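You operate a simulated robot arm through the tools that you are given. There is no shell and no other tool. Be economical: measure what you need, move in short steps, check, and stop when the job is done.

Carry out the task below with a simulated robot arm. There is one attempt and no reset: what you move stays moved.

Task
Put things in order on the work table. At the end: the green tin from the work table is on the blue tray; the silver small bowl from the work table stands where the silver tube stood; the silver tube stands where the yellow scrubber stood; the yellow scrubber from the work table stands on top of the cream dough; whatever was shut is shut again. Leave all else as you found it, and nothing knocked over.
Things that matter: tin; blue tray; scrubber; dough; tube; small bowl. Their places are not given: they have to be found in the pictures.

It is judged by the outcome, as a careful person would: the job done as asked, and still so three seconds after it is handed in. It fails if anything else is knocked over, pushed out of place, dropped, spilled or broken.

Robot
A 7-joint arm with a two-finger parallel gripper, fixed in place. Base frame: the origin is at the foot of the arm, x ahead of it, y to its left, z up; the work surface is at about z = 80. Readings come in cm, rad, newtons and seconds.
With the tool pointing down near the work surface it reaches from about 30 to 70 cm from the base axis. Its first joint turns from -1.152 to 1.152 rad. Payload 1.57 kg.
The tool frame sits at the grasp point between the pads (the TCP): z along the fingers, y along the line on which they close. The tips reach 3 cm beyond it. The gripper opens to 11 cm. The fingers are 2.4 cm wide and 1.2 cm thick; the gripper's body (4.8 by 11.2 cm) begins 7.8 cm behind the TCP.
Orientation is told as [roll, pitch, yaw] about the base's x, y, z axes, in that order, counted from this pose: with the fingers straight down and closing along the base's y, the tool's x points along the base's -x, its y along +y and its z along -z.

Tools
- The arm moves only by the tool jog_arm. Its argument "motion" is a list of rows, each a list of 3 entries, a list of its own where there are three numbers: the gripper command, from -1 (fully open) to 1 (shut), values between in proportion, then the shift along the tool's x, y, z in mm, then the turn, a rotation vector about the tool's x, y, z in rad. In form: [[jaw, [dx, dy, dz], [ax, ay, az]], ...]. A call has 1 to 10 rows; each row is the pose to reach, as a shift and turn from the pose commanded when the call began, along the tool's axes at that moment. Each row takes 0.2 s and may step no farther than 5 cm and 0.15 rad from the row before; otherwise, or with a gripper value out of range, the whole call is refused. Where a pose cannot be reached the arm comes as near as it can. A force on the tool above 40 N (or 10 N above the force at the start of the call, whichever is more), or a blocked arm, ends the call early, and 0.2 s more pass. The fingers move at their own pace (about 10.8 cm/s each) and stop on an object; they squeeze with about 38 N. The grip force told is the motor's: it shows also when the fingers shut on nothing. Time passes only in rows, and 0.2 s behind the last, so rows that repeat a pose let the fingers close. It gives the time, the measured TCP pose, the force on the tool (base axes), the opening and the grip force at its end, in the units of the frame above (readings bear some noise).
- Cameras (640 x 400 px; columns grow to the right, rows downward): "scene" is fixed at [16.42, -39.77, 139.01]; the picture's right is [0.76, -0.65, 0.00], its down [-0.44, -0.52, -0.73] and it looks along [0.48, 0.56, -0.68] (base axes); focal length 341 px, centre (320, 200). "wrist" rides on the gripper at [-3.6, 0, -8] in the tool frame; the picture's right is [0.00, -1.00, 0.00], its down [0.97, 0.00, -0.24] and it looks along [0.24, 0.00, 0.97] (tool axes); focal length 218 px, centre (320, 200).
- capture(camera): a new picture of that camera. The clock stands still meanwhile.
- locate(camera, pixels): for up to 12 pixels [column, row] of the newest picture of that camera ("zoom" is the newest enlarged one), the place [x, y, z] in the base frame of the surface seen there, good to about 0.3 cm. The clock stands still meanwhile.
- inspect(camera, box): a new picture of the part [left, top, right, bottom] of that camera's present view, enlarged. The clock stands still meanwhile.
- sign_off(): hands the job in; it is judged then, once.

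Go step by step. Measure first, check grasps and placings, and put right what went wrong. The budget is 80 turns and 38 pictures, counting those below and the enlarged ones. Unless the task says otherwise, let go and move clear before handing in, and close with one line.

The tools are called after "Emit:" as name(argument=value, ...) on one line, values as JSON. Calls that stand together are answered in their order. jog_arm: Moves the arm, as the interface text tells. Its arguments: {"type":"object","properties":{"motion":{"type":"array"}},"required":["motion"]} The other tools are called the same way: capture (camera) takes a picture; locate (camera, pixels) gives the place of the surface under pixels of a picture; inspect (camera, box) takes an enlarged picture of a part of a camera's view; sign_off () hands the job in.

At the start:

```text
time: 0.0
tcp_pos: [45.01, 18.63, 103.19]
tcp_rot: [0.0, 0.001, 0.0]
force: [-0.4, 0.3, 0.8]
gripper_width: 11.01
finger_force: 0.0
```

scene: 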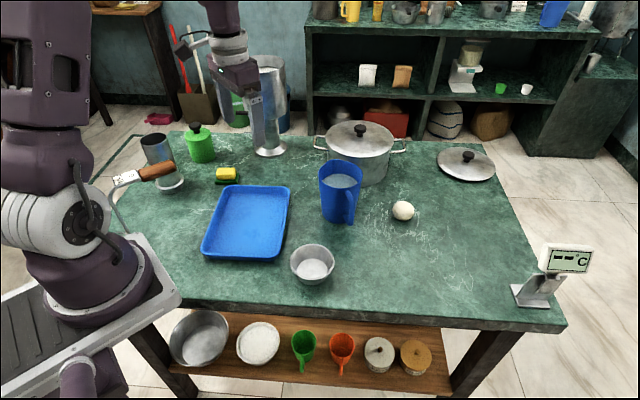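
wrist: 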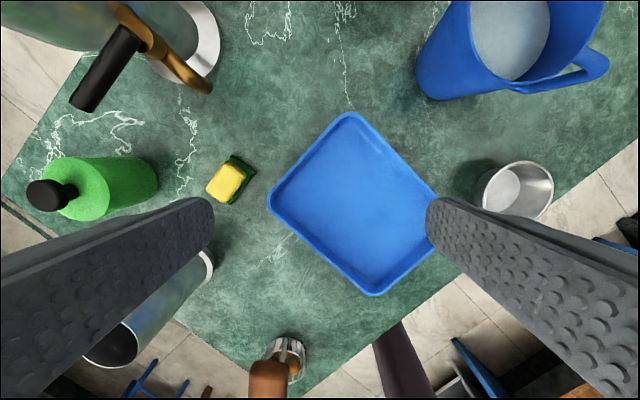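

The scene shows the green tin near (200,143), the yellow scrubber (227,174), the tray (247,222), the bowl (313,263), a possible tube (158,150) and the dough (403,210). I'll enlarge both areas to see them better.

Emit:
inspect(camera="scene", box=[100, 100, 300, 225])

Emit:
locate(camera="scene", pixels=[[313, 268], [298, 250], [333, 252], [403, 203], [403, 210], [247, 222], [290, 187], [234, 186], [204, 253], [275, 260], [340, 225], [405, 219]])

Emit:
locate(camera="wrist", pixels=[[515, 185], [225, 182], [45, 195], [100, 185], [200, 265], [110, 345], [275, 370], [290, 345], [347, 115], [272, 195], [365, 292], [440, 205]])

```text
3.20 times, centred on (200, 162) of scene
```

zoom: 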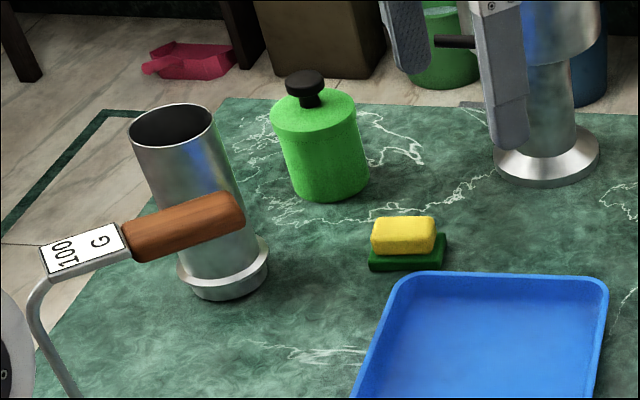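

```text
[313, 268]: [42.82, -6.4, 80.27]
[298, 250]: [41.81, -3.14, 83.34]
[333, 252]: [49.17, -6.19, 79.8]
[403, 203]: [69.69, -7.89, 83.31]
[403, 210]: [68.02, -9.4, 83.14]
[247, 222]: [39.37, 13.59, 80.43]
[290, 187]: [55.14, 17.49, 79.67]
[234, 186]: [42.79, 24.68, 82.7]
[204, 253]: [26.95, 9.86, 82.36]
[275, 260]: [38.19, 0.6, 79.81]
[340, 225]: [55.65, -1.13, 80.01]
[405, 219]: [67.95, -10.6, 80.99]
```

```text
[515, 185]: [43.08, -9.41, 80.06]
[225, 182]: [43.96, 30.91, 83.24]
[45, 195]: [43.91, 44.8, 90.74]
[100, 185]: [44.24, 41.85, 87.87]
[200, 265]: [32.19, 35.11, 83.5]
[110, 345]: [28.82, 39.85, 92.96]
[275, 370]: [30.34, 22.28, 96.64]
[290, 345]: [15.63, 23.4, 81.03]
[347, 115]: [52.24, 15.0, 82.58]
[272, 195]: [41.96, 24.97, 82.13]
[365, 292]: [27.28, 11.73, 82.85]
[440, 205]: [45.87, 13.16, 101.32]
```

The tube is the open cylinder at zoom (185,190); a brown handle stands between it and the camera. Next I'll measure the edges of the tin, scrubber and tube in the zoom, and enlarge the dough/bowl area and the handle.

Emit:
locate(camera="zoom", pixels=[[130, 135], [212, 118], [172, 145], [222, 292], [268, 240], [235, 200], [315, 125], [330, 195], [305, 80], [402, 222], [372, 262], [446, 240]])

Emit:
inspect(camera="wrist", box=[180, 275, 380, 400])

Emit:
inspect(camera="scene", box=[270, 170, 430, 290])

```text
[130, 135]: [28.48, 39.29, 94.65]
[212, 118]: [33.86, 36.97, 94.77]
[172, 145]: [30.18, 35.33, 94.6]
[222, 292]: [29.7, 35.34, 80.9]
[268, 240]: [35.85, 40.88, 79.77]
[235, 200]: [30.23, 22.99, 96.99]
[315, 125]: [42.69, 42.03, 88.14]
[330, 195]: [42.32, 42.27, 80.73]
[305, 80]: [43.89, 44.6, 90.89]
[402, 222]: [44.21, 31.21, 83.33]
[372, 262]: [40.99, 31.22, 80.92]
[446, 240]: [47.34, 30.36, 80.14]
```

```text
3.20 times, centred on (280, 338) of wrist
```

zoom: 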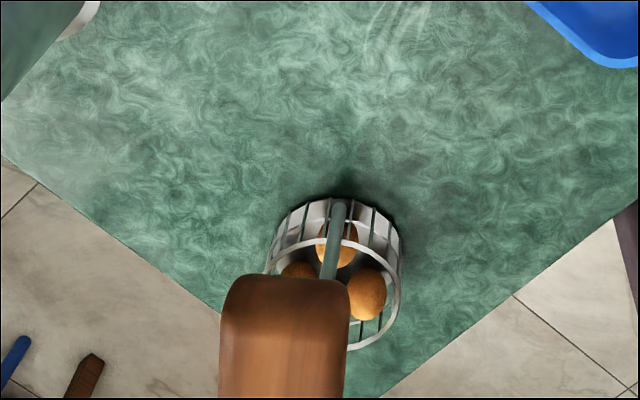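

```text
3.33 times, centred on (350, 230) of scene
```

zoom: 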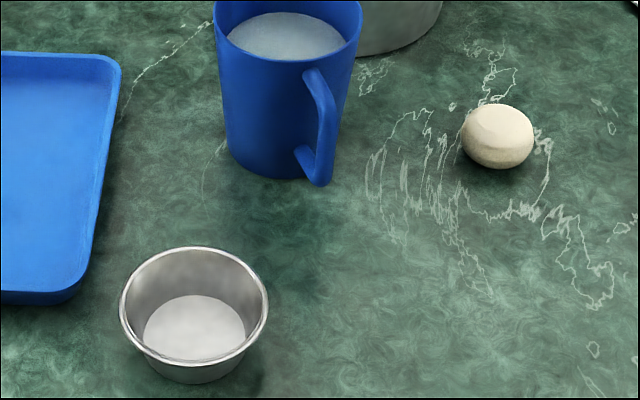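

The dough at zoom (498,136) has a slightly flattened top, and the bowl's rim is centred near (194,300). I'll measure the rim and dough edges, plus the handle of the egg basket.

Emit:
locate(camera="zoom", pixels=[[122, 305], [266, 300], [192, 248], [192, 360], [193, 335], [194, 380], [500, 112], [498, 130], [464, 135], [533, 140], [498, 165], [498, 106]])

Emit:
locate(camera="wrist", pixels=[[268, 362], [270, 395], [285, 338], [298, 362], [302, 370], [8, 190], [65, 180], [68, 200], [105, 160], [212, 170], [240, 158], [240, 195]])

Emit:
locate(camera="scene", pixels=[[172, 168], [150, 174], [143, 172], [128, 178], [116, 183], [168, 180], [180, 182], [190, 150], [212, 155], [200, 130]])

```text
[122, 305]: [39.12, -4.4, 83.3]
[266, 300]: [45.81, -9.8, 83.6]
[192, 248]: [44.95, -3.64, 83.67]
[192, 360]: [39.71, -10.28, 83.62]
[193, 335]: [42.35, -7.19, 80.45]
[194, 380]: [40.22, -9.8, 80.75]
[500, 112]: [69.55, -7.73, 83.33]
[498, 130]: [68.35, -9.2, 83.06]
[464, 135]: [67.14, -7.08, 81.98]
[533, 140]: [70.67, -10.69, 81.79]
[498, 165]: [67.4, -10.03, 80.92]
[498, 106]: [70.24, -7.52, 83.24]
```

```text
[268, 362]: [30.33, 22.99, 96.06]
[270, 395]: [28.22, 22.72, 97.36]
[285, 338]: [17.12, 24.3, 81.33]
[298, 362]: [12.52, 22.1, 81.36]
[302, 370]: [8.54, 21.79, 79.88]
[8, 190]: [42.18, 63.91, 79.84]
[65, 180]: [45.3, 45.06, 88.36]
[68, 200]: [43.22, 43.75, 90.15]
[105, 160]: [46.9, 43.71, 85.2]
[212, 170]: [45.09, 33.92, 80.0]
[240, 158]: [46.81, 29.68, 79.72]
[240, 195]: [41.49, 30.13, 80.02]
```

```text
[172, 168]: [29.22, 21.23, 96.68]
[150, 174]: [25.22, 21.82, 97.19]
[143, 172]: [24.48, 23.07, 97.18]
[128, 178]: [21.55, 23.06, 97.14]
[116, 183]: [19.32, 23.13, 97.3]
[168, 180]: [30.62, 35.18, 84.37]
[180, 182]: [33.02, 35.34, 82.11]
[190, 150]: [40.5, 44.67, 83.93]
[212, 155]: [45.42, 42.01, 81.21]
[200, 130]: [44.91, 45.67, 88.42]
```

The tin is centred near (44.1, 44.4), the tube near (31.9, 38), the scrubber near (44.2, 31), the bowl near (42.4, -7) and the dough near (69, -8.9). Before moving towards the tin, I'll check the dispenser and its handle at wrist (100,65), and the tray corners.

Emit:
locate(camera="wrist", pixels=[[80, 100], [125, 40], [160, 60], [205, 85], [190, 70], [60, 40], [215, 30], [400, 265], [300, 160], [430, 95], [470, 10], [605, 65]])

Emit:
inspect(camera="wrist", box=[120, 110, 320, 235])

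```text
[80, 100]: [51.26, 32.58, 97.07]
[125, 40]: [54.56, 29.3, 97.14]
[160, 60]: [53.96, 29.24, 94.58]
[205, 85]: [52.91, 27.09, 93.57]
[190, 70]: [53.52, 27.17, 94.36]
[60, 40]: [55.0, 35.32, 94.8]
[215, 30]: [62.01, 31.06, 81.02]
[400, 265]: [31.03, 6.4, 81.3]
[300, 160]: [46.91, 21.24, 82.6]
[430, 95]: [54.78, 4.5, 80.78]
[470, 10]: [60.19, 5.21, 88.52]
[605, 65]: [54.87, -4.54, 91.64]
```

```text
3.20 times, centred on (220, 172) of wrist
```

zoom: 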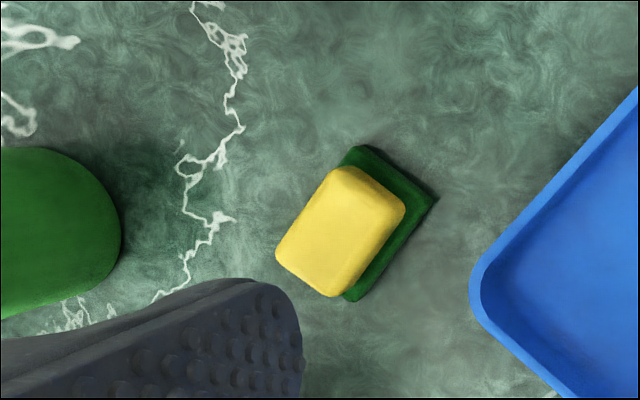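

The scrubber's long side runs from lower left to upper right in the zoom, about 6 cm, with its short side about 4 cm. The dispenser has parts near (51–55, 27–35, 94–97), so I need its height, which I'll read from the scene.

Emit:
locate(camera="scene", pixels=[[275, 70], [282, 90], [268, 150], [275, 120], [256, 153], [284, 150], [262, 100], [245, 110], [265, 58], [255, 140]])

Emit:
locate(camera="zoom", pixels=[[352, 150], [432, 200], [350, 300], [340, 170], [405, 210], [332, 295], [278, 255], [340, 230], [385, 250]])

Emit:
inspect(camera="scene", box=[170, 0, 330, 160])

```text
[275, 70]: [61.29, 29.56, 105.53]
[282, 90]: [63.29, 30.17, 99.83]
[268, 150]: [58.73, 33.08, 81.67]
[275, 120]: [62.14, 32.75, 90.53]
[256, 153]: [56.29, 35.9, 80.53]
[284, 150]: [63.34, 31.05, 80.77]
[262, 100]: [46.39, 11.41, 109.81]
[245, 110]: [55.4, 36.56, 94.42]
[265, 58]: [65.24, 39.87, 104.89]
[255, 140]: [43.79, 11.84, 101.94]
```

```text
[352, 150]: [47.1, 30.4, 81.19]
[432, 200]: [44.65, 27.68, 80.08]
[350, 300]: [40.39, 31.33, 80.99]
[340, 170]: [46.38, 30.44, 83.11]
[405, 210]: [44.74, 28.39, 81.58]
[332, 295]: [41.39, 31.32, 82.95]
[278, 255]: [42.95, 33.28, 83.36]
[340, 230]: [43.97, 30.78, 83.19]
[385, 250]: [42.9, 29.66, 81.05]
```

```text
2.50 times, centred on (250, 80) of scene
```

zoom: 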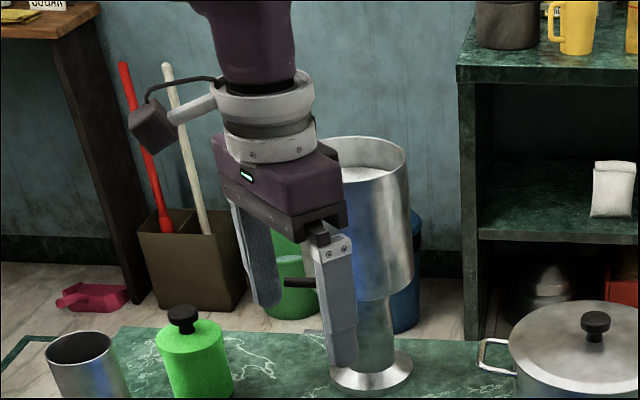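

The dispenser tops out around z 105.5 at x ≥ 55, so a path at x ≈ 45 and z 103 (hand at z 111) is clear. I'll move above the tin.

Emit:
jog_arm(motion=[[-1, [2, 45, 0], [0, 0, 0]], [-1, [4, 90, 0], [0, 0, 0]], [-1, [6, 135, 0], [0, 0, 0]], [-1, [8, 180, 0], [0, 0, 0]], [-1, [9, 225, 0], [0, 0, 0]], [-1, [9, 258, 0], [0, 0, 0]], [-1, [9, 258, 0], [0, 0, 0]]])

Emit:
capture(camera="wrist")

Emit:
locate(camera="wrist", pixels=[[320, 200], [320, 215], [320, 180]])

```text
time: 1.6
tcp_pos: [44.0, 44.47, 103.29]
tcp_rot: [-0.002, 0.0, 0.001]
force: [-0.6, 0.7, -1.2]
gripper_width: 10.98
finger_force: 0.0
```

```text
30 pictures are left
```

wrist: 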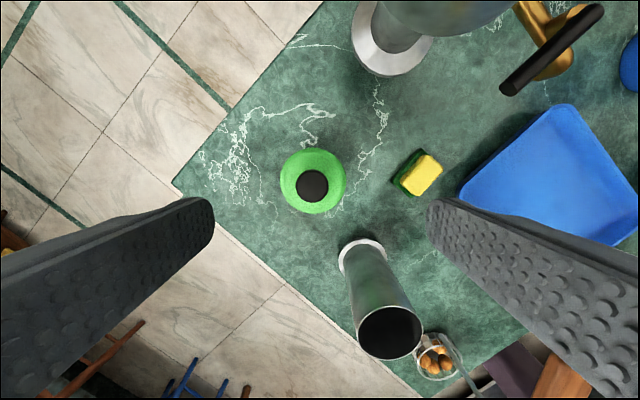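

```text
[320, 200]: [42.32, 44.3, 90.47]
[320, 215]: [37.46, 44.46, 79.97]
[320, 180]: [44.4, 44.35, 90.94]
```

The tin shows at (313,182) with its knob at (312,186), so it sits a little more to +y than I guessed. I'll locate its edges, and the tube's base and rim while they are in view.

Emit:
locate(camera="wrist", pixels=[[312, 186], [312, 153], [285, 182], [342, 182], [312, 208], [362, 244], [345, 260], [383, 250], [388, 308], [358, 333], [419, 333], [388, 358]])

```text
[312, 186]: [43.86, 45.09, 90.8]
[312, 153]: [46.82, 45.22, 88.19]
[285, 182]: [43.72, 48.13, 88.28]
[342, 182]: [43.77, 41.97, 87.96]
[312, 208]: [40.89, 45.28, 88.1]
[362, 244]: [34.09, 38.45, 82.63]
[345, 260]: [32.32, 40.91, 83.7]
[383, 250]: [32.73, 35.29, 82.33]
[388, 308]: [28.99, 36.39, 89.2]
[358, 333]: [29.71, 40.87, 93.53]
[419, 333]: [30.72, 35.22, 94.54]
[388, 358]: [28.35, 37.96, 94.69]
```

The tin's centre is (43.85, 45.1) with radius about 3.1, and the tube's is about (31.4, 38.1). I'll go down to the tin with the TCP at z 85 and close.

Emit:
jog_arm(motion=[[-1, [2, 6, 45], [0, 0, 0]], [-1, [2, 6, 90], [0, 0, 0]], [-1, [2, 6, 130], [0, 0, 0]], [-1, [2, 6, 165], [0, 0, 0]], [-1, [2, 6, 183], [0, 0, 0]], [-1, [2, 6, 183], [0, 0, 0]], [1, [2, 6, 183], [0, 0, 0]], [1, [2, 6, 183], [0, 0, 0]], [1, [2, 6, 183], [0, 0, 0]], [1, [2, 6, 183], [0, 0, 0]]])

```text
time: 3.8
tcp_pos: [43.84, 45.04, 85.17]
tcp_rot: [-0.001, -0.001, 0.0]
force: [1.1, -0.9, 0.2]
gripper_width: 6.99
finger_force: 38.3
```

The tin is gripped (opening 6.99, 38 N). I'll lift it 12 cm and carry it across to above the tray centre (39.5, 13.2).

Emit:
jog_arm(motion=[[1, [0, 0, -40], [0, 0, 0]], [1, [0, 0, -80], [0, 0, 0]], [1, [0, 0, -120], [0, 0, 0]], [1, [6, -45, -120], [0, 0, 0]], [1, [12, -92, -120], [0, 0, 0]], [1, [18, -139, -120], [0, 0, 0]], [1, [24, -186, -120], [0, 0, 0]], [1, [31, -233, -120], [0, 0, 0]], [1, [37, -280, -120], [0, 0, 0]], [1, [43, -318, -120], [0, 0, 0]]])

Emit:
capture(camera="scene")

```text
time: 6.0
tcp_pos: [39.63, 13.21, 97.01]
tcp_rot: [-0.001, 0.001, 0.0]
force: [-0.7, 0.0, 0.1]
gripper_width: 2.93
finger_force: 38.2
```

```text
29 pictures are left
```

scene: 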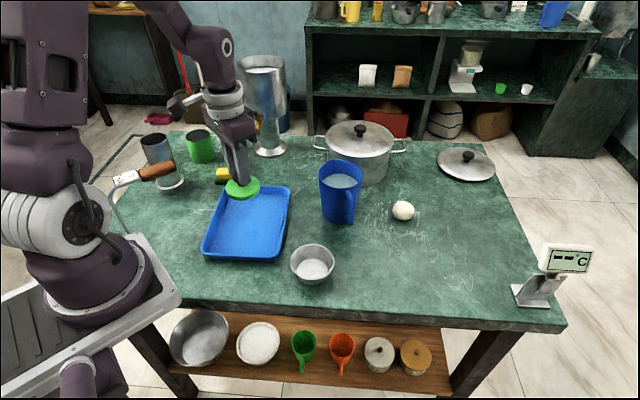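

The scene shows the open tin body still at (200,146), while the gripper holds the green lid at (243,187) by its knob (opening 2.93). I'll take a closer look at both.

Emit:
inspect(camera="scene", box=[170, 90, 310, 210])

Emit:
capture(camera="wrist")

Emit:
locate(camera="zoom", pixels=[[130, 192], [75, 200], [185, 190], [130, 225], [150, 320], [90, 270], [335, 440], [260, 440], [410, 430], [335, 475], [130, 180]])

```text
3.33 times, centred on (240, 150) of scene
```

zoom: 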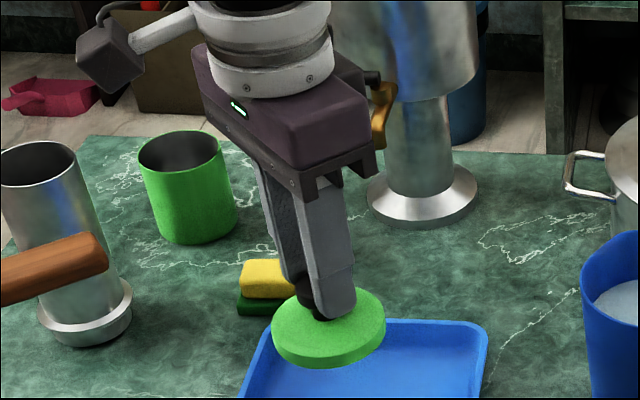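

```text
27 pictures are left
```

wrist: 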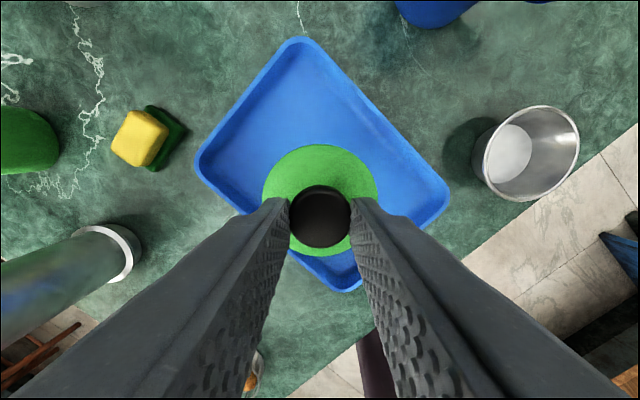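

```text
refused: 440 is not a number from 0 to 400
```

The lid is held level by its knob at the fingertips, and the tin body is upright at its old place. The lid overhangs the body, so any grip on the sides takes the lid off. I'll park the lid on bare table, move the body to the tray, then put the lid back on. First I need the lid and body heights.

Emit:
locate(camera="zoom", pixels=[[275, 330], [384, 320], [330, 335], [330, 364], [140, 165], [224, 150], [180, 180], [195, 240], [156, 200], [232, 200], [183, 132], [340, 300]])

Emit:
locate(camera="scene", pixels=[[365, 250], [375, 260], [355, 262], [385, 245], [360, 275]])

```text
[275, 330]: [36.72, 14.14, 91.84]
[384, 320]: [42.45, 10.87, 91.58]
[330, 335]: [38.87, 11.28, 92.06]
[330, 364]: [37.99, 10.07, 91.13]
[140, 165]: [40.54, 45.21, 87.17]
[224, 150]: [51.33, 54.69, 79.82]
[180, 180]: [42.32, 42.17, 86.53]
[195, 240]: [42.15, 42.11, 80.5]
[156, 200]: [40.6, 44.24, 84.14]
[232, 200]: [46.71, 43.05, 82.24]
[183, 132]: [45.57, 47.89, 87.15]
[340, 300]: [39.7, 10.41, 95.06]
```

```text
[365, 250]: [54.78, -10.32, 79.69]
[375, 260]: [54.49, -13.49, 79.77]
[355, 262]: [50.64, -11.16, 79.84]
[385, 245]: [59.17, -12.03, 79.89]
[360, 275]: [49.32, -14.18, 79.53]
```

The lid's bottom is about 6.1 cm below the TCP, and the tin body's top is at z 87.1. The table at (53,-14) is bare, so I'll carry the lid there, going round the jug.

Emit:
jog_arm(motion=[[1, [0, 0, -40], [0, 0, 0]], [1, [-5, -45, -40], [0, 0, 0]], [1, [-10, -92, -40], [0, 0, 0]], [1, [-16, -139, -40], [0, 0, 0]], [1, [-28, -186, -40], [0, 0, 0]], [1, [-60, -220, -40], [0, 0, 0]], [1, [-95, -250, -40], [0, 0, 0]], [1, [-134, -272, -35], [0, 0, 0]], [1, [-134, -272, 10], [0, 0, 0]], [1, [-134, -272, 50], [0, 0, 0]]])

Emit:
jog_arm(motion=[[1, [0, 0, 30], [0, 0, 0]], [1, [0, 0, 50], [0, 0, 0]], [1, [0, 0, 55], [0, 0, 0]], [1, [0, 0, 55], [0, 0, 0]]])

Emit:
inspect(camera="scene", box=[300, 180, 440, 300])

```text
time: 8.2
tcp_pos: [52.97, -13.87, 92.02]
tcp_rot: [0.0, -0.002, 0.001]
force: [0.1, -0.4, -0.2]
gripper_width: 2.93
finger_force: 37.9
```

```text
time: 9.2
tcp_pos: [53.04, -13.96, 86.43]
tcp_rot: [0.001, 0.0, -0.001]
force: [-0.3, -0.7, -0.3]
gripper_width: 2.96
finger_force: 37.7
```

```text
3.33 times, centred on (370, 240) of scene
```

zoom: 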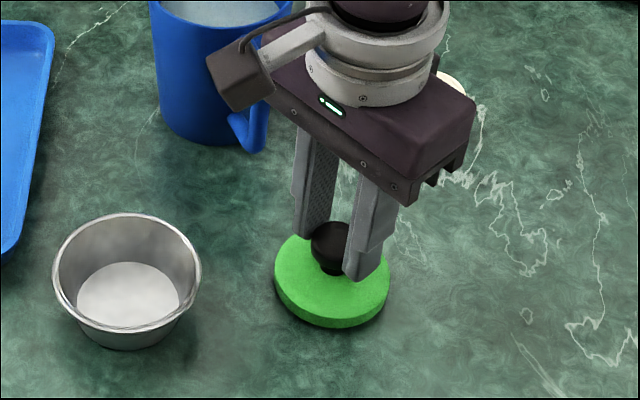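

The lid is nearly down, with no force yet. I'll lower it in 1.5 mm steps until it touches.

Emit:
jog_arm(motion=[[1, [0, 0, 1.5], [0, 0, 0]], [1, [0, 0, 3], [0, 0, 0]], [1, [0, 0, 3], [0, 0, 0]]])

Emit:
jog_arm(motion=[[1, [0, 0, 1.5], [0, 0, 0]], [1, [0, 0, 3], [0, 0, 0]], [1, [0, 0, 3], [0, 0, 0]]])

```text
time: 10.0
tcp_pos: [52.91, -13.88, 86.16]
tcp_rot: [0.0, 0.0, 0.002]
force: [0.4, -0.4, -1.1]
gripper_width: 2.98
finger_force: 37.7
```

```text
time: 10.8
tcp_pos: [52.91, -13.93, 86.02]
tcp_rot: [0.001, -0.001, 0.0]
force: [-5.2, 7.0, 31.6]
gripper_width: 2.97
finger_force: 38.3
```

Contact with the table at z about 86.05. I'll ease up 1.5 mm, open partly and rise.

Emit:
jog_arm(motion=[[1, [0, 0, -1.5], [0, 0, 0]], [-0.1, [0, 0, -1.5], [0, 0, 0]], [-0.1, [0, 0, -1.5], [0, 0, 0]], [-0.1, [0, 0, -40], [0, 0, 0]], [-0.1, [0, 0, -85], [0, 0, 0]], [-1, [0, 0, -130], [0, 0, 0]], [-1, [0, 0, -170], [0, 0, 0]]])

Emit:
capture(camera="wrist")

```text
time: 12.4
tcp_pos: [52.84, -14.01, 102.85]
tcp_rot: [0.0, 0.002, 0.0]
force: [-1.1, 0.0, 0.3]
gripper_width: 11.02
finger_force: 0.0
```

```text
25 pictures are left
```

wrist: 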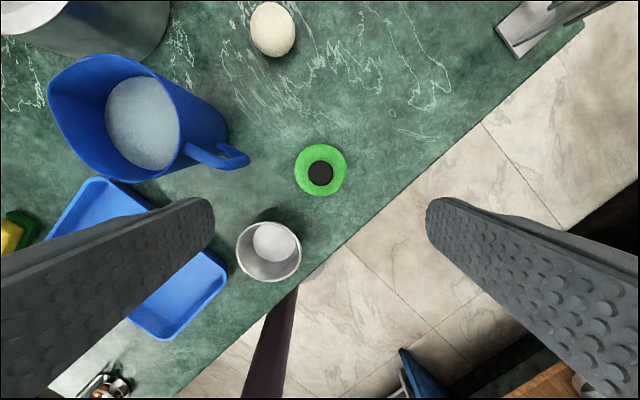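

The lid sits flat at (320,170), with its knob at (320,173). I'll use this view to measure the dough (272,30) and the knob, then go to the tin body.

Emit:
locate(camera="wrist", pixels=[[272, 30], [252, 30], [293, 30], [272, 5], [272, 55], [320, 173], [268, 222], [237, 250], [301, 250], [268, 282], [320, 147], [320, 194]])

Emit:
jog_arm(motion=[[-1, [45, 10, 0], [0, 0, 0]], [-1, [85, 45, 0], [0, 0, 0]], [-1, [88, 95, 0], [0, 0, 0]], [-1, [88, 145, 0], [0, 0, 0]], [-1, [88, 195, 0], [0, 0, 0]], [-1, [88, 245, 0], [0, 0, 0]], [-1, [88, 295, 0], [0, 0, 0]], [-1, [88, 345, 0], [0, 0, 0]], [-1, [88, 395, 0], [0, 0, 0]], [-1, [88, 445, 0], [0, 0, 0]]])

```text
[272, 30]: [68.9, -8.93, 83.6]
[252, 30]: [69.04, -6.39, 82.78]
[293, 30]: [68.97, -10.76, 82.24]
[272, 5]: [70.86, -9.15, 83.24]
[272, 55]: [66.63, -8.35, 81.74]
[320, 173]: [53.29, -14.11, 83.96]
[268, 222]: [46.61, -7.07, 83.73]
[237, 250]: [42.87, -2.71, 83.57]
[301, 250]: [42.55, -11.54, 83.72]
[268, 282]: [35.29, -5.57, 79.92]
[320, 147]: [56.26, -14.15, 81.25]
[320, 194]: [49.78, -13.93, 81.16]
```

```text
refused: row 2 steps farther than a row can; nothing moved
```

The dough's centre is about (69.0, -8.7), top 83.5. I'll retry with smaller steps.

Emit:
jog_arm(motion=[[-1, [45, 10, 0], [0, 0, 0]], [-1, [80, 40, 0], [0, 0, 0]], [-1, [88, 88, 0], [0, 0, 0]], [-1, [88, 137, 0], [0, 0, 0]], [-1, [88, 186, 0], [0, 0, 0]], [-1, [88, 235, 0], [0, 0, 0]], [-1, [88, 284, 0], [0, 0, 0]], [-1, [88, 333, 0], [0, 0, 0]], [-1, [88, 382, 0], [0, 0, 0]], [-1, [88, 431, 0], [0, 0, 0]]])

Emit:
jog_arm(motion=[[-1, [0, 49, 0], [0, 0, 0]], [-1, [1, 98, 0], [0, 0, 0]], [-1, [1, 140, 0], [0, 0, 0]], [-1, [1, 160, 0], [0, 0, 0]], [-1, [1, 160, 0], [0, 0, 0]]])

Emit:
capture(camera="wrist")

```text
time: 14.6
tcp_pos: [44.17, 29.01, 102.73]
tcp_rot: [-0.001, 0.001, 0.0]
force: [0.6, -0.4, -0.3]
gripper_width: 11.0
finger_force: 0.0
```

```text
time: 15.8
tcp_pos: [44.02, 45.21, 102.76]
tcp_rot: [-0.001, 0.001, 0.0]
force: [0.7, -0.2, -0.4]
gripper_width: 11.01
finger_force: 0.1
```

```text
24 pictures are left
```

wrist: 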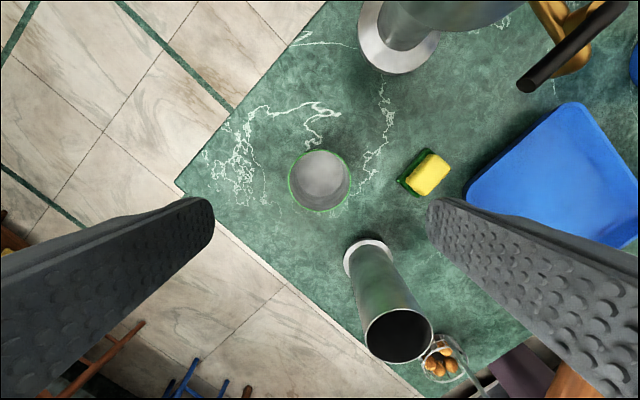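

The tin body is upright and empty, with its rim centred near (320,181). I'll measure the rim.

Emit:
locate(camera="wrist", pixels=[[320, 151], [289, 180], [351, 180], [320, 211], [320, 185], [298, 160]])

```text
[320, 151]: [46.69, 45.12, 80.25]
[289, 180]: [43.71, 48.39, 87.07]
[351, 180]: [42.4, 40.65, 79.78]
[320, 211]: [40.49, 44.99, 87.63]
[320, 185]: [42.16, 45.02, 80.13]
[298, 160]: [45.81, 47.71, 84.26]
```

The body is centred at about (43.8, 45.1). I'll descend to TCP z 86 and grip near its top.

Emit:
jog_arm(motion=[[-1, [2, -1, 45], [0, 0, 0]], [-1, [2, -1, 90], [0, 0, 0]], [-1, [2, -1, 130], [0, 0, 0]], [-1, [2, -1, 168], [0, 0, 0]], [-1, [2, -1, 168], [0, 0, 0]], [1, [2, -1, 168], [0, 0, 0]], [1, [2, -1, 168], [0, 0, 0]], [1, [2, -1, 168], [0, 0, 0]], [1, [2, -1, 168], [0, 0, 0]]])

Emit:
jog_arm(motion=[[1, [0, 0, -20], [0, 0, 0]], [1, [0, 0, -40], [0, 0, 0]], [1, [0, 0, -40], [0, 0, 0]]])

Emit:
inspect(camera="scene", box=[120, 70, 280, 190])

```text
time: 17.8
tcp_pos: [43.8, 45.16, 85.91]
tcp_rot: [0.0, 0.001, 0.0]
force: [0.4, 1.3, 0.4]
gripper_width: 6.91
finger_force: 37.8
```

```text
time: 18.6
tcp_pos: [43.95, 45.13, 90.24]
tcp_rot: [0.001, -0.002, 0.001]
force: [0.1, 0.0, -1.0]
gripper_width: 6.91
finger_force: 38.6
```

```text
3.33 times, centred on (200, 130) of scene
```

zoom: 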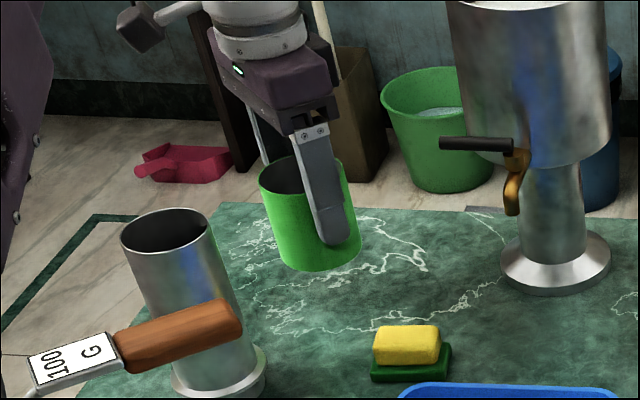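

The body is held level (6.91). I'll carry it to above the tray centre.

Emit:
jog_arm(motion=[[1, [0, 0, -30], [0, 0, 0]], [1, [0, 0, -60], [0, 0, 0]], [1, [6, -45, -60], [0, 0, 0]], [1, [12, -92, -60], [0, 0, 0]], [1, [18, -139, -60], [0, 0, 0]], [1, [24, -186, -60], [0, 0, 0]], [1, [31, -233, -60], [0, 0, 0]], [1, [37, -280, -60], [0, 0, 0]], [1, [43, -319, -60], [0, 0, 0]], [1, [43, -319, -15], [0, 0, 0]]])

Emit:
jog_arm(motion=[[1, [0, 0, 35], [0, 0, 0]], [1, [0, 0, 46], [0, 0, 0]], [1, [0, 0, 48], [0, 0, 0]], [1, [0, 0, 48], [0, 0, 0]]])

Emit:
jog_arm(motion=[[1, [0, 0, 1.5], [0, 0, 0]], [1, [0, 0, 1.5], [0, 0, 0]]])

```text
time: 20.8
tcp_pos: [39.44, 13.2, 91.8]
tcp_rot: [0.001, 0.001, 0.0]
force: [-0.9, -0.2, -1.5]
gripper_width: 6.94
finger_force: 37.7
```

```text
time: 21.8
tcp_pos: [39.51, 13.11, 86.78]
tcp_rot: [-0.001, -0.002, 0.0]
force: [-0.1, 0.3, -0.5]
gripper_width: 6.95
finger_force: 38.4
```

```text
time: 22.4
tcp_pos: [39.4, 13.13, 86.74]
tcp_rot: [0.001, 0.0, -0.002]
force: [-0.2, -0.2, -0.7]
gripper_width: 6.93
finger_force: 38.0
```

Emit:
jog_arm(motion=[[1, [0, 0, 1.5], [0, 0, 0]], [1, [0, 0, 1.5], [0, 0, 0]]])

Emit:
jog_arm(motion=[[1, [0, 0, 1.5], [0, 0, 0]], [1, [0, 0, 1.5], [0, 0, 0]]])

Emit:
inspect(camera="scene", box=[190, 140, 310, 270])

```text
time: 23.0
tcp_pos: [39.5, 13.09, 86.27]
tcp_rot: [0.0, -0.001, -0.001]
force: [-0.2, 0.7, -1.5]
gripper_width: 6.96
finger_force: 38.5
```

```text
time: 23.6
tcp_pos: [39.62, 13.16, 86.38]
tcp_rot: [-0.001, -0.001, 0.0]
force: [-0.7, -1.7, 13.7]
gripper_width: 6.95
finger_force: 38.1
```

```text
3.08 times, centred on (250, 205) of scene
```

zoom: 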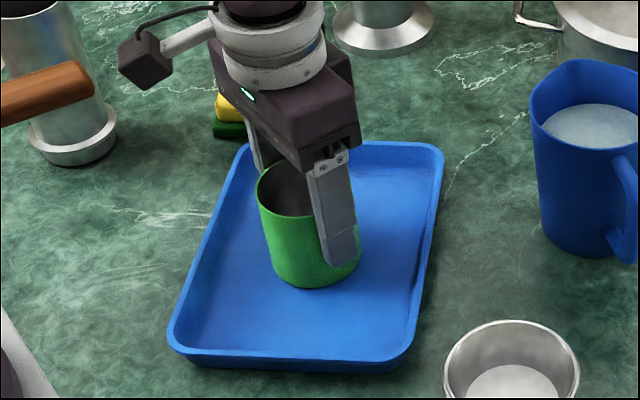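

The tin body now rests on the tray floor (13.7 N up). I'll release and rise, then head back to the lid.

Emit:
jog_arm(motion=[[-0.7, [0, 0, -1], [0, 0, 0]], [-0.7, [0, 0, -1], [0, 0, 0]], [-0.7, [0, 0, -1], [0, 0, 0]], [-0.7, [0, 0, -40], [0, 0, 0]], [-0.7, [0, 0, -85], [0, 0, 0]], [-0.7, [0, 0, -130], [0, 0, 0]], [-0.7, [0, 0, -165], [0, 0, 0]]])

Emit:
capture(camera="wrist")

Emit:
locate(camera="wrist", pixels=[[320, 151], [289, 180], [351, 180], [320, 211], [295, 162], [345, 162]])

```text
time: 25.2
tcp_pos: [39.76, 13.02, 102.79]
tcp_rot: [-0.002, 0.001, -0.001]
force: [-0.4, -0.4, 0.9]
gripper_width: 9.34
finger_force: 0.0
```

```text
21 pictures are left
```

wrist: 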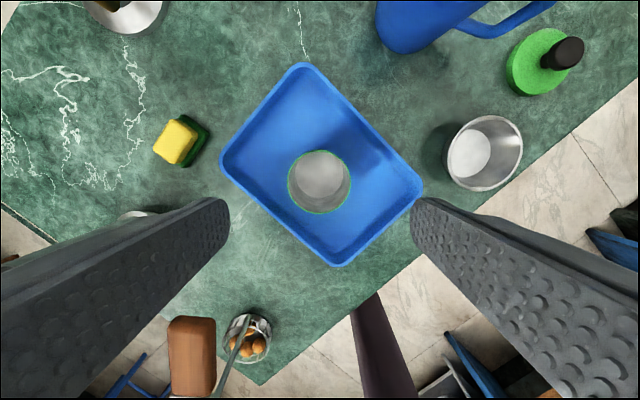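

```text
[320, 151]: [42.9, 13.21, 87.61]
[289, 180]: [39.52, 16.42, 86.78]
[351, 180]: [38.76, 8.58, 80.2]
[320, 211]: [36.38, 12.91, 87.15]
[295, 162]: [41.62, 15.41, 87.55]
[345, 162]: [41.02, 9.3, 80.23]
```

The tin stands centred at about (39.6, 13.1) on the tray. I'll go back over the lid and pick it up by the knob.

Emit:
jog_arm(motion=[[-0.1, [-5, -48, 0], [0, 0, 0]], [-0.1, [-10, -96, 0], [0, 0, 0]], [-0.1, [-16, -144, 0], [0, 0, 0]], [-0.1, [-30, -190, 0], [0, 0, 0]], [-0.1, [-64, -222, 0], [0, 0, 0]], [-0.1, [-98, -252, 0], [0, 0, 0]], [-0.1, [-132, -270, 0], [0, 0, 0]], [-0.1, [-132, -270, 45], [0, 0, 0]], [-0.1, [-132, -270, 90], [0, 0, 0]], [-0.1, [-132, -270, 130], [0, 0, 0]]])

Emit:
jog_arm(motion=[[-0.1, [0, 0, 25], [0, 0, 0]], [-0.1, [0, 0, 43], [0, 0, 0]], [-0.1, [0, 0, 43], [0, 0, 0]], [1, [0, 0, 43], [0, 0, 0]], [1, [0, 0, 43], [0, 0, 0]], [1, [0, 0, 43], [0, 0, 0]]])

Emit:
jog_arm(motion=[[1, [0, 0, -40], [0, 0, 0]], [1, [0, 0, -85], [0, 0, 0]], [1, [0, 0, -130], [0, 0, 0]], [1, [34, 18, -130], [0, 0, 0]], [1, [68, 48, -130], [0, 0, 0]], [1, [102, 80, -130], [0, 0, 0]], [1, [116, 126, -130], [0, 0, 0]], [1, [122, 174, -130], [0, 0, 0]], [1, [127, 222, -130], [0, 0, 0]], [1, [130, 262, -130], [0, 0, 0]]])

Emit:
inspect(camera="scene", box=[190, 100, 310, 230])

```text
time: 27.4
tcp_pos: [52.82, -13.81, 89.79]
tcp_rot: [-0.001, -0.001, 0.001]
force: [-0.7, 0.3, 0.4]
gripper_width: 6.05
finger_force: 0.1
```

```text
time: 28.8
tcp_pos: [52.71, -13.82, 85.43]
tcp_rot: [0.001, 0.0, 0.0]
force: [-0.5, -0.2, -0.5]
gripper_width: 3.0
finger_force: 37.6
```

```text
time: 31.0
tcp_pos: [39.98, 12.26, 98.55]
tcp_rot: [0.0, -0.002, -0.003]
force: [0.0, -0.1, 0.2]
gripper_width: 2.95
finger_force: 38.4
```

```text
3.08 times, centred on (250, 165) of scene
```

zoom: 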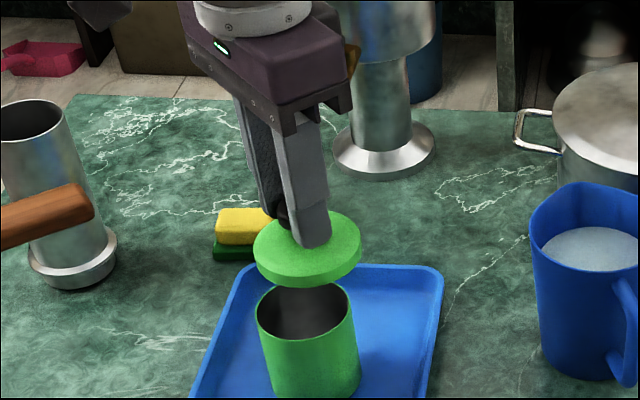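

The lid is held level above the tin. I'll look with the wrist camera to see how the lid lines up with the TCP.

Emit:
capture(camera="wrist")

Emit:
locate(camera="zoom", pixels=[[256, 250], [359, 245], [307, 268], [302, 215], [258, 312], [349, 300], [304, 338], [306, 282]])

```text
19 pictures are left
```

wrist: 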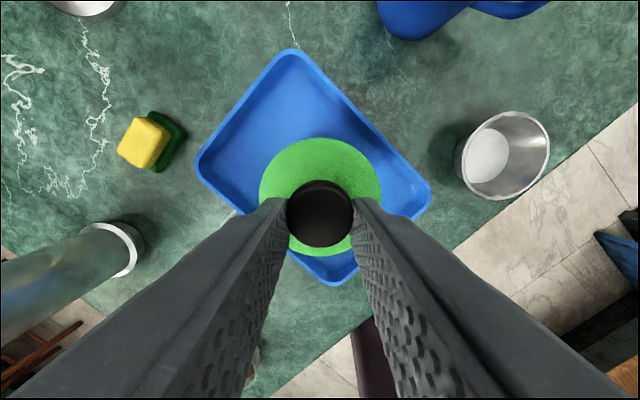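

```text
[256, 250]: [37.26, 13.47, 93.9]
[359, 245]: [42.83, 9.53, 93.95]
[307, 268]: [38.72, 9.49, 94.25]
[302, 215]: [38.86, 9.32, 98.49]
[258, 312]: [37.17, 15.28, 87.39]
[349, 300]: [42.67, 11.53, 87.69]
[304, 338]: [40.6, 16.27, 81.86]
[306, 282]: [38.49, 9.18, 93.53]
```

By the wrist picture (lid rows 137–257, columns 260–381), the lid is centred in y but sits about 0.4 cm towards +x of the TCP. So I'll aim the TCP at (39.2, 13.1) and lower to just above the rim.

Emit:
jog_arm(motion=[[1, [7.5, 8.5, 0], [0, 0, 0]], [1, [7.5, 8.5, 20], [0, 0, 0]], [1, [7.5, 8.5, 42], [0, 0, 0]], [1, [7.5, 8.5, 42], [0, 0, 0]]])

Emit:
inspect(camera="scene", box=[200, 150, 290, 230])

```text
time: 32.0
tcp_pos: [39.25, 13.14, 94.37]
tcp_rot: [0.0, 0.0, 0.001]
force: [0.6, 0.2, -0.3]
gripper_width: 2.96
finger_force: 38.0
```

```text
5.00 times, centred on (245, 190) of scene
```

zoom: 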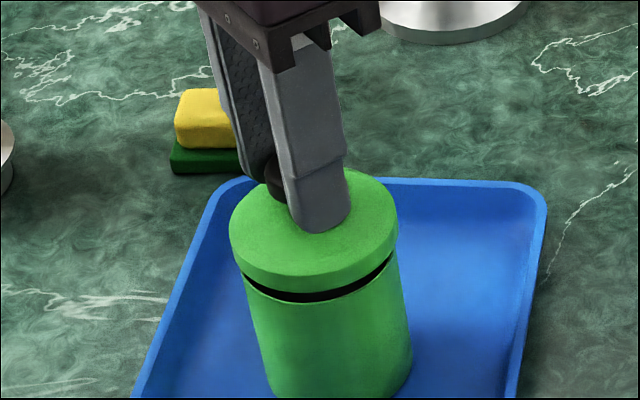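

Lid and tin look lined up, with a small gap left (zoom rows 285–300). I'll lower gently until contact.

Emit:
jog_arm(motion=[[1, [0, 0, 3], [0, 0, 0]], [1, [0, 0, 6], [0, 0, 0]], [1, [0, 0, 8], [0, 0, 0]], [1, [0, 0, 8], [0, 0, 0]]])

Emit:
inspect(camera="scene", box=[200, 150, 290, 230])

```text
time: 33.0
tcp_pos: [39.1, 13.19, 93.48]
tcp_rot: [0.001, 0.0, 0.0]
force: [0.3, 0.3, 0.3]
gripper_width: 2.95
finger_force: 38.1
```

```text
5.00 times, centred on (245, 190) of scene
```

zoom: 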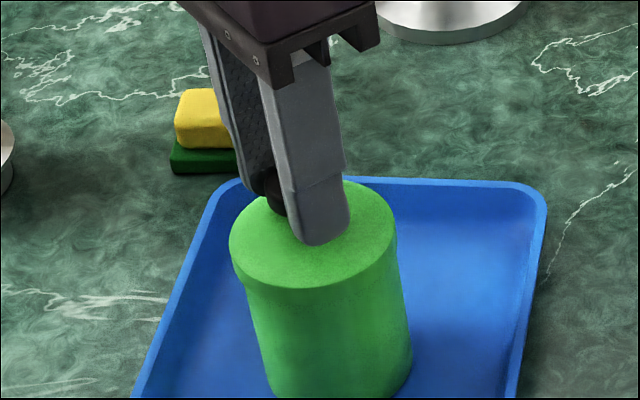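

The lid is almost on, and its overhang matches the original picture. I'll keep lowering by small steps to contact.

Emit:
jog_arm(motion=[[1, [0, 0, 1.5], [0, 0, 0]], [1, [0, 0, 3], [0, 0, 0]], [1, [0, 0, 3], [0, 0, 0]]])

Emit:
jog_arm(motion=[[1, [0, 0, 1], [0, 0, 0]], [1, [0, 0, 2], [0, 0, 0]], [1, [0, 0, 2], [0, 0, 0]]])

```text
time: 33.8
tcp_pos: [39.16, 13.11, 93.19]
tcp_rot: [0.0, 0.0, 0.0]
force: [0.4, 0.2, 0.0]
gripper_width: 2.92
finger_force: 37.9
```

```text
time: 34.6
tcp_pos: [38.9, 13.28, 92.9]
tcp_rot: [0.0, 0.0, 0.0]
force: [1.0, 0.4, -0.8]
gripper_width: 2.97
finger_force: 37.8
```

Emit:
jog_arm(motion=[[1, [0, 0, 1], [0, 0, 0]], [1, [0, 0, 2], [0, 0, 0]], [1, [0, 0, 2], [0, 0, 0]]])

Emit:
inspect(camera="scene", box=[200, 150, 290, 230])

```text
time: 35.4
tcp_pos: [38.95, 13.26, 92.79]
tcp_rot: [0.002, -0.002, 0.001]
force: [0.6, -0.4, -0.5]
gripper_width: 2.96
finger_force: 38.0
```

```text
5.00 times, centred on (245, 190) of scene
```

zoom: 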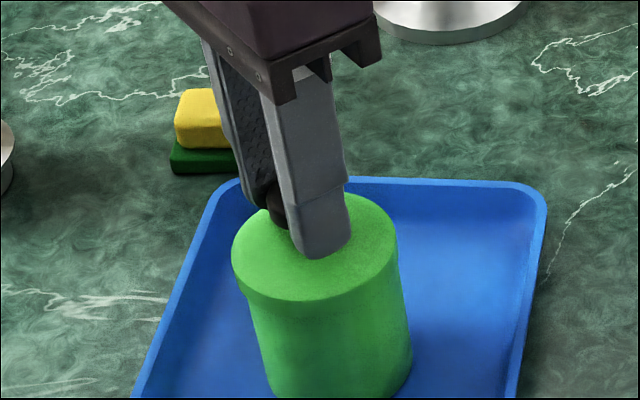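

There is still no force, though the lid looks seated or close to it. I'll press down a little further in small steps.

Emit:
jog_arm(motion=[[1, [0, 0, 1], [0, 0, 0]], [1, [0, 0, 2], [0, 0, 0]], [1, [0, 0, 2], [0, 0, 0]]])

Emit:
jog_arm(motion=[[1, [0, 0, 1], [0, 0, 0]], [1, [0, 0, 2], [0, 0, 0]], [1, [0, 0, 2], [0, 0, 0]]])

```text
time: 36.2
tcp_pos: [39.11, 13.19, 92.61]
tcp_rot: [0.002, -0.001, -0.001]
force: [2.8, -3.5, 23.5]
gripper_width: 2.96
finger_force: 37.9
```

```text
time: 36.6
tcp_pos: [39.07, 13.29, 92.6]
tcp_rot: [0.002, -0.002, 0.0]
force: [-2.1, -2.3, 14.1]
gripper_width: 2.96
finger_force: 38.0
stopped in row 1: the force on the tool passed its limit (the readings are from after the stop); the commanded pose is now the measured one
```

The lid has seated firmly (23 N at z 92.6). I'll let go with a small opening and rise, then check.

Emit:
jog_arm(motion=[[1, [0, 0, -1], [0, 0, 0]], [-0.1, [0, 0, -1], [0, 0, 0]], [-0.1, [0, 0, -1], [0, 0, 0]], [-0.1, [0, 0, -40], [0, 0, 0]], [-0.1, [0, 0, -80], [0, 0, 0]], [-0.1, [0, 0, -105], [0, 0, 0]]])

Emit:
inspect(camera="scene", box=[180, 130, 300, 230])

Emit:
capture(camera="wrist")

```text
time: 38.0
tcp_pos: [38.96, 13.1, 103.22]
tcp_rot: [0.002, -0.003, -0.002]
force: [-0.6, 0.8, -0.6]
gripper_width: 6.07
finger_force: 0.1
```

```text
4.00 times, centred on (240, 180) of scene
```

zoom: 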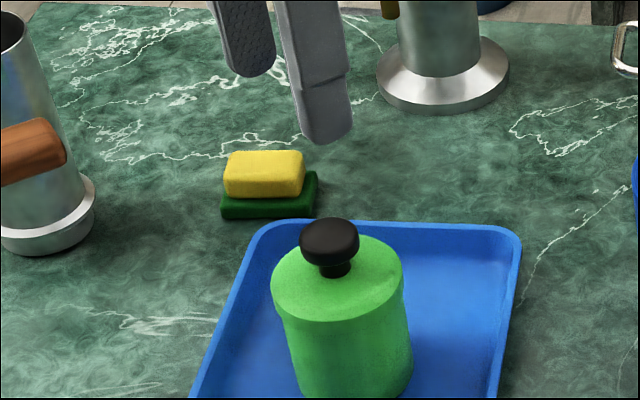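

```text
14 pictures are left
```

wrist: 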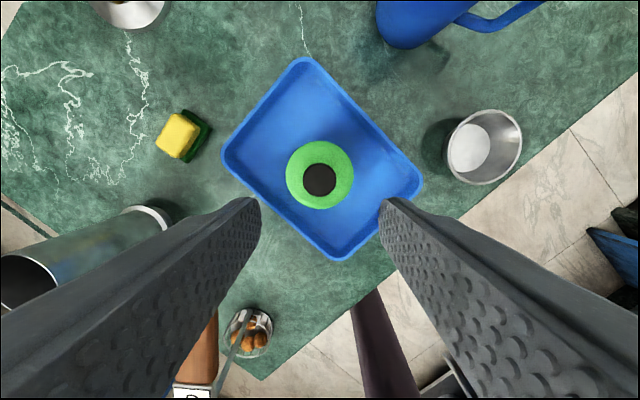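

The lid is level and centred on the tin at wrist (320,178), so the tin is done. Next is the scrubber at (43.85, 30.85): I'll move above it and turn -0.708 so the fingers close across its short side.

Emit:
jog_arm(motion=[[-0.18, [-8, 30, 0], [0, 0, 0.118]], [-0.18, [-16, 60, 0], [0, 0, 0.236]], [-0.18, [-24, 89, 0], [0, 0, 0.354]], [-0.18, [-32, 118, 0], [0, 0, 0.472]], [-0.18, [-41, 148, 0], [0, 0, 0.59]], [-0.18, [-49, 177, 0], [0, 0, 0.708]], [-0.18, [-49, 177, 0], [0, 0, 0.708]]])

Emit:
capture(camera="wrist")

```text
time: 39.6
tcp_pos: [43.84, 30.9, 103.05]
tcp_rot: [0.003, -0.001, -0.712]
force: [0.3, -0.2, -0.8]
gripper_width: 6.49
finger_force: 0.0
```

```text
13 pictures are left
```

wrist: 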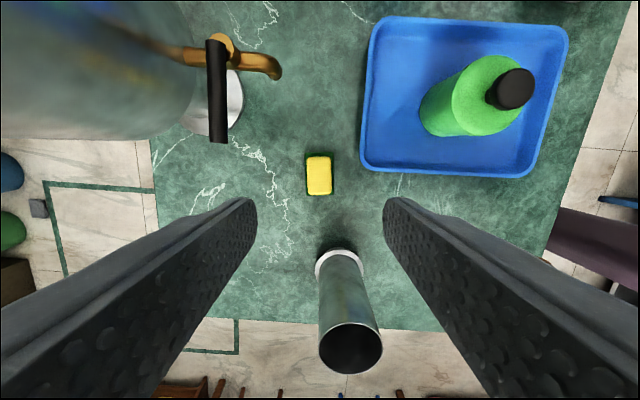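

The scrubber at (319,175) is square to the fingers and the dispenser handle clears the hand. I'll confirm its centre.

Emit:
locate(camera="wrist", pixels=[[319, 158], [319, 175], [319, 191], [309, 175], [329, 175], [340, 250], [318, 265], [363, 265], [350, 325], [320, 348], [381, 348], [351, 374]])

```text
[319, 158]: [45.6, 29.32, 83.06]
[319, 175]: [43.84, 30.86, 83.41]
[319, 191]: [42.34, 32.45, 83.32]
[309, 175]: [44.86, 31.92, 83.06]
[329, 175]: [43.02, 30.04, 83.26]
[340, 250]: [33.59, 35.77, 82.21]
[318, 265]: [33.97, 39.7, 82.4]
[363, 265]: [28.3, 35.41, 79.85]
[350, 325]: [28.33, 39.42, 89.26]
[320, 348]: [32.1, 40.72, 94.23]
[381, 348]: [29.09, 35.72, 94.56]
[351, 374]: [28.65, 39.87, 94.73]
```

The centre is confirmed at (43.9, 30.9). I'll descend to TCP z 83.5 and close on it.

Emit:
jog_arm(motion=[[-0.18, [0, 0, 48], [0, 0, 0]], [-0.18, [0, 0, 96], [0, 0, 0]], [-0.18, [0, 0, 144], [0, 0, 0]], [-0.18, [0, 0, 180], [0, 0, 0]], [-0.18, [0, 0, 195], [0, 0, 0]], [-0.18, [0, 0, 195], [0, 0, 0]], [1, [0, 0, 195], [0, 0, 0]], [1, [0, 0, 195], [0, 0, 0]], [1, [0, 0, 195], [0, 0, 0]]])

Emit:
jog_arm(motion=[[1, [0, 0, -45], [0, 0, 0]], [1, [0, 0, -90], [0, 0, 0]], [1, [0, 0, -135], [0, 0, 0]], [1, [0, 0, -175], [0, 0, 0]]])

Emit:
capture(camera="wrist")

```text
time: 41.6
tcp_pos: [44.02, 30.77, 83.45]
tcp_rot: [0.005, -0.003, -0.708]
force: [-0.5, 0.2, 0.1]
gripper_width: 3.87
finger_force: 37.8
```

```text
time: 42.6
tcp_pos: [44.03, 30.87, 101.02]
tcp_rot: [0.004, -0.001, -0.709]
force: [0.4, -0.5, -0.6]
gripper_width: 3.83
finger_force: 37.8
```

```text
12 pictures are left
```

wrist: 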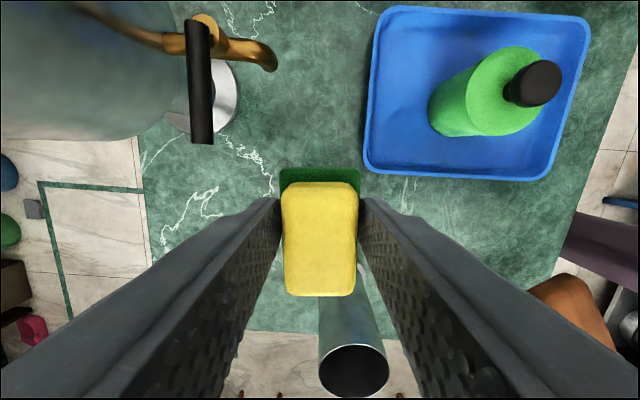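

The scrubber is held well (3.85). Before carrying it to the dough, I'll check the big pot's extents with the scene camera.

Emit:
locate(camera="scene", pixels=[[360, 130], [403, 150], [390, 165], [375, 182], [390, 150], [345, 180], [360, 150], [321, 145], [340, 165], [403, 210]])

```text
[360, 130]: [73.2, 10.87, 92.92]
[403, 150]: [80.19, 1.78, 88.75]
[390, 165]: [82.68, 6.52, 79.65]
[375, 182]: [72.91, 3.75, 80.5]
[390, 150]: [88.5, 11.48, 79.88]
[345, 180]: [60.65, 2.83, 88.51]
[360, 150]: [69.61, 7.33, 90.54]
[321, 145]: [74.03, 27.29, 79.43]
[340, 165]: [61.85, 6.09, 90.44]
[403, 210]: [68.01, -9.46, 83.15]
```

The pot's nearest edge is around y 3 and its top knob z 94, so the dough is reachable clear of it. I'll carry the scrubber past the jug side to (46,-8.8), turning back to yaw 0.

Emit:
jog_arm(motion=[[1, [-30.3, -32.1, 0], [0, 0, -0.0787]], [1, [-60.6, -64.2, 0], [0, 0, -0.1574]], [1, [-90.9, -96.2, 0], [0, 0, -0.236]], [1, [-121.2, -128.3, 0], [0, 0, -0.3147]], [1, [-151.6, -160.4, 0], [0, 0, -0.3934]], [1, [-181.9, -192.5, 0], [0, 0, -0.472]], [1, [-212.2, -224.5, 0], [0, 0, -0.5507]], [1, [-242.5, -256.6, 0], [0, 0, -0.6294]], [1, [-272.8, -288.7, 0], [0, 0, -0.708]], [1, [-272.8, -288.7, 0], [0, 0, -0.708]]])

```text
time: 44.8
tcp_pos: [45.65, -8.73, 101.16]
tcp_rot: [0.001, -0.004, 0.003]
force: [0.0, 0.1, -0.8]
gripper_width: 3.84
finger_force: 37.6
```

I'm at (45.7,-8.7), level. Now out along x to the dough, lowering a little at the end.

Emit:
jog_arm(motion=[[1, [-45, 0, 0], [0, 0, 0]], [1, [-90, 0, 10], [0, 0, 0]], [1, [-135, 0, 20], [0, 0, 0]], [1, [-180, 0, 30], [0, 0, 0]], [1, [-215, 0, 50], [0, 0, 0]], [1, [-233, 0, 80], [0, 0, 0]], [1, [-233, 0, 110], [0, 0, 0]], [1, [-233, 0, 110], [0, 0, 0]]])

Emit:
capture(camera="wrist")

Emit:
inspect(camera="scene", box=[340, 140, 460, 240])

```text
time: 46.6
tcp_pos: [69.2, -8.71, 90.12]
tcp_rot: [0.001, -0.002, 0.001]
force: [-0.2, 0.0, -0.3]
gripper_width: 3.86
finger_force: 38.0
out of reach, approached as far as the arm can: row 6
```

```text
11 pictures are left
```

wrist: 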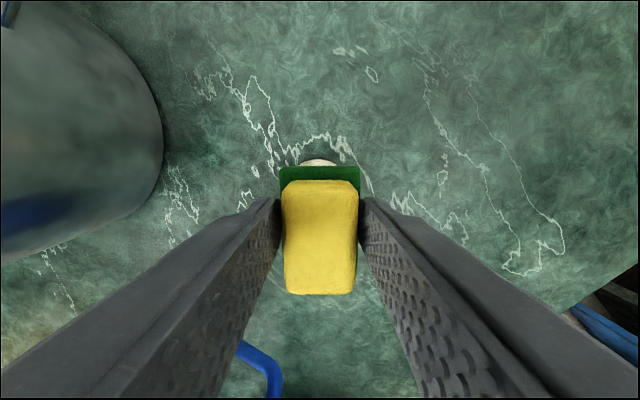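

```text
4.00 times, centred on (400, 190) of scene
```

zoom: 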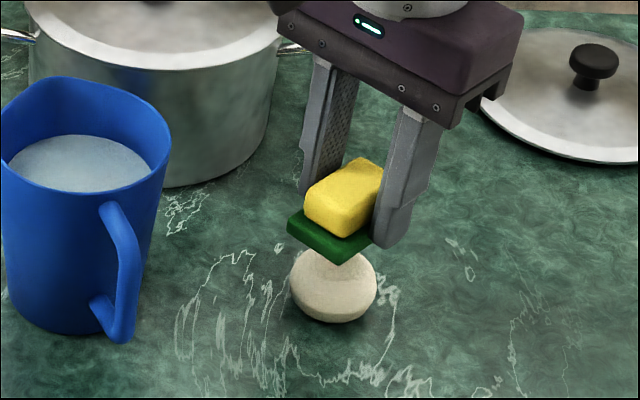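

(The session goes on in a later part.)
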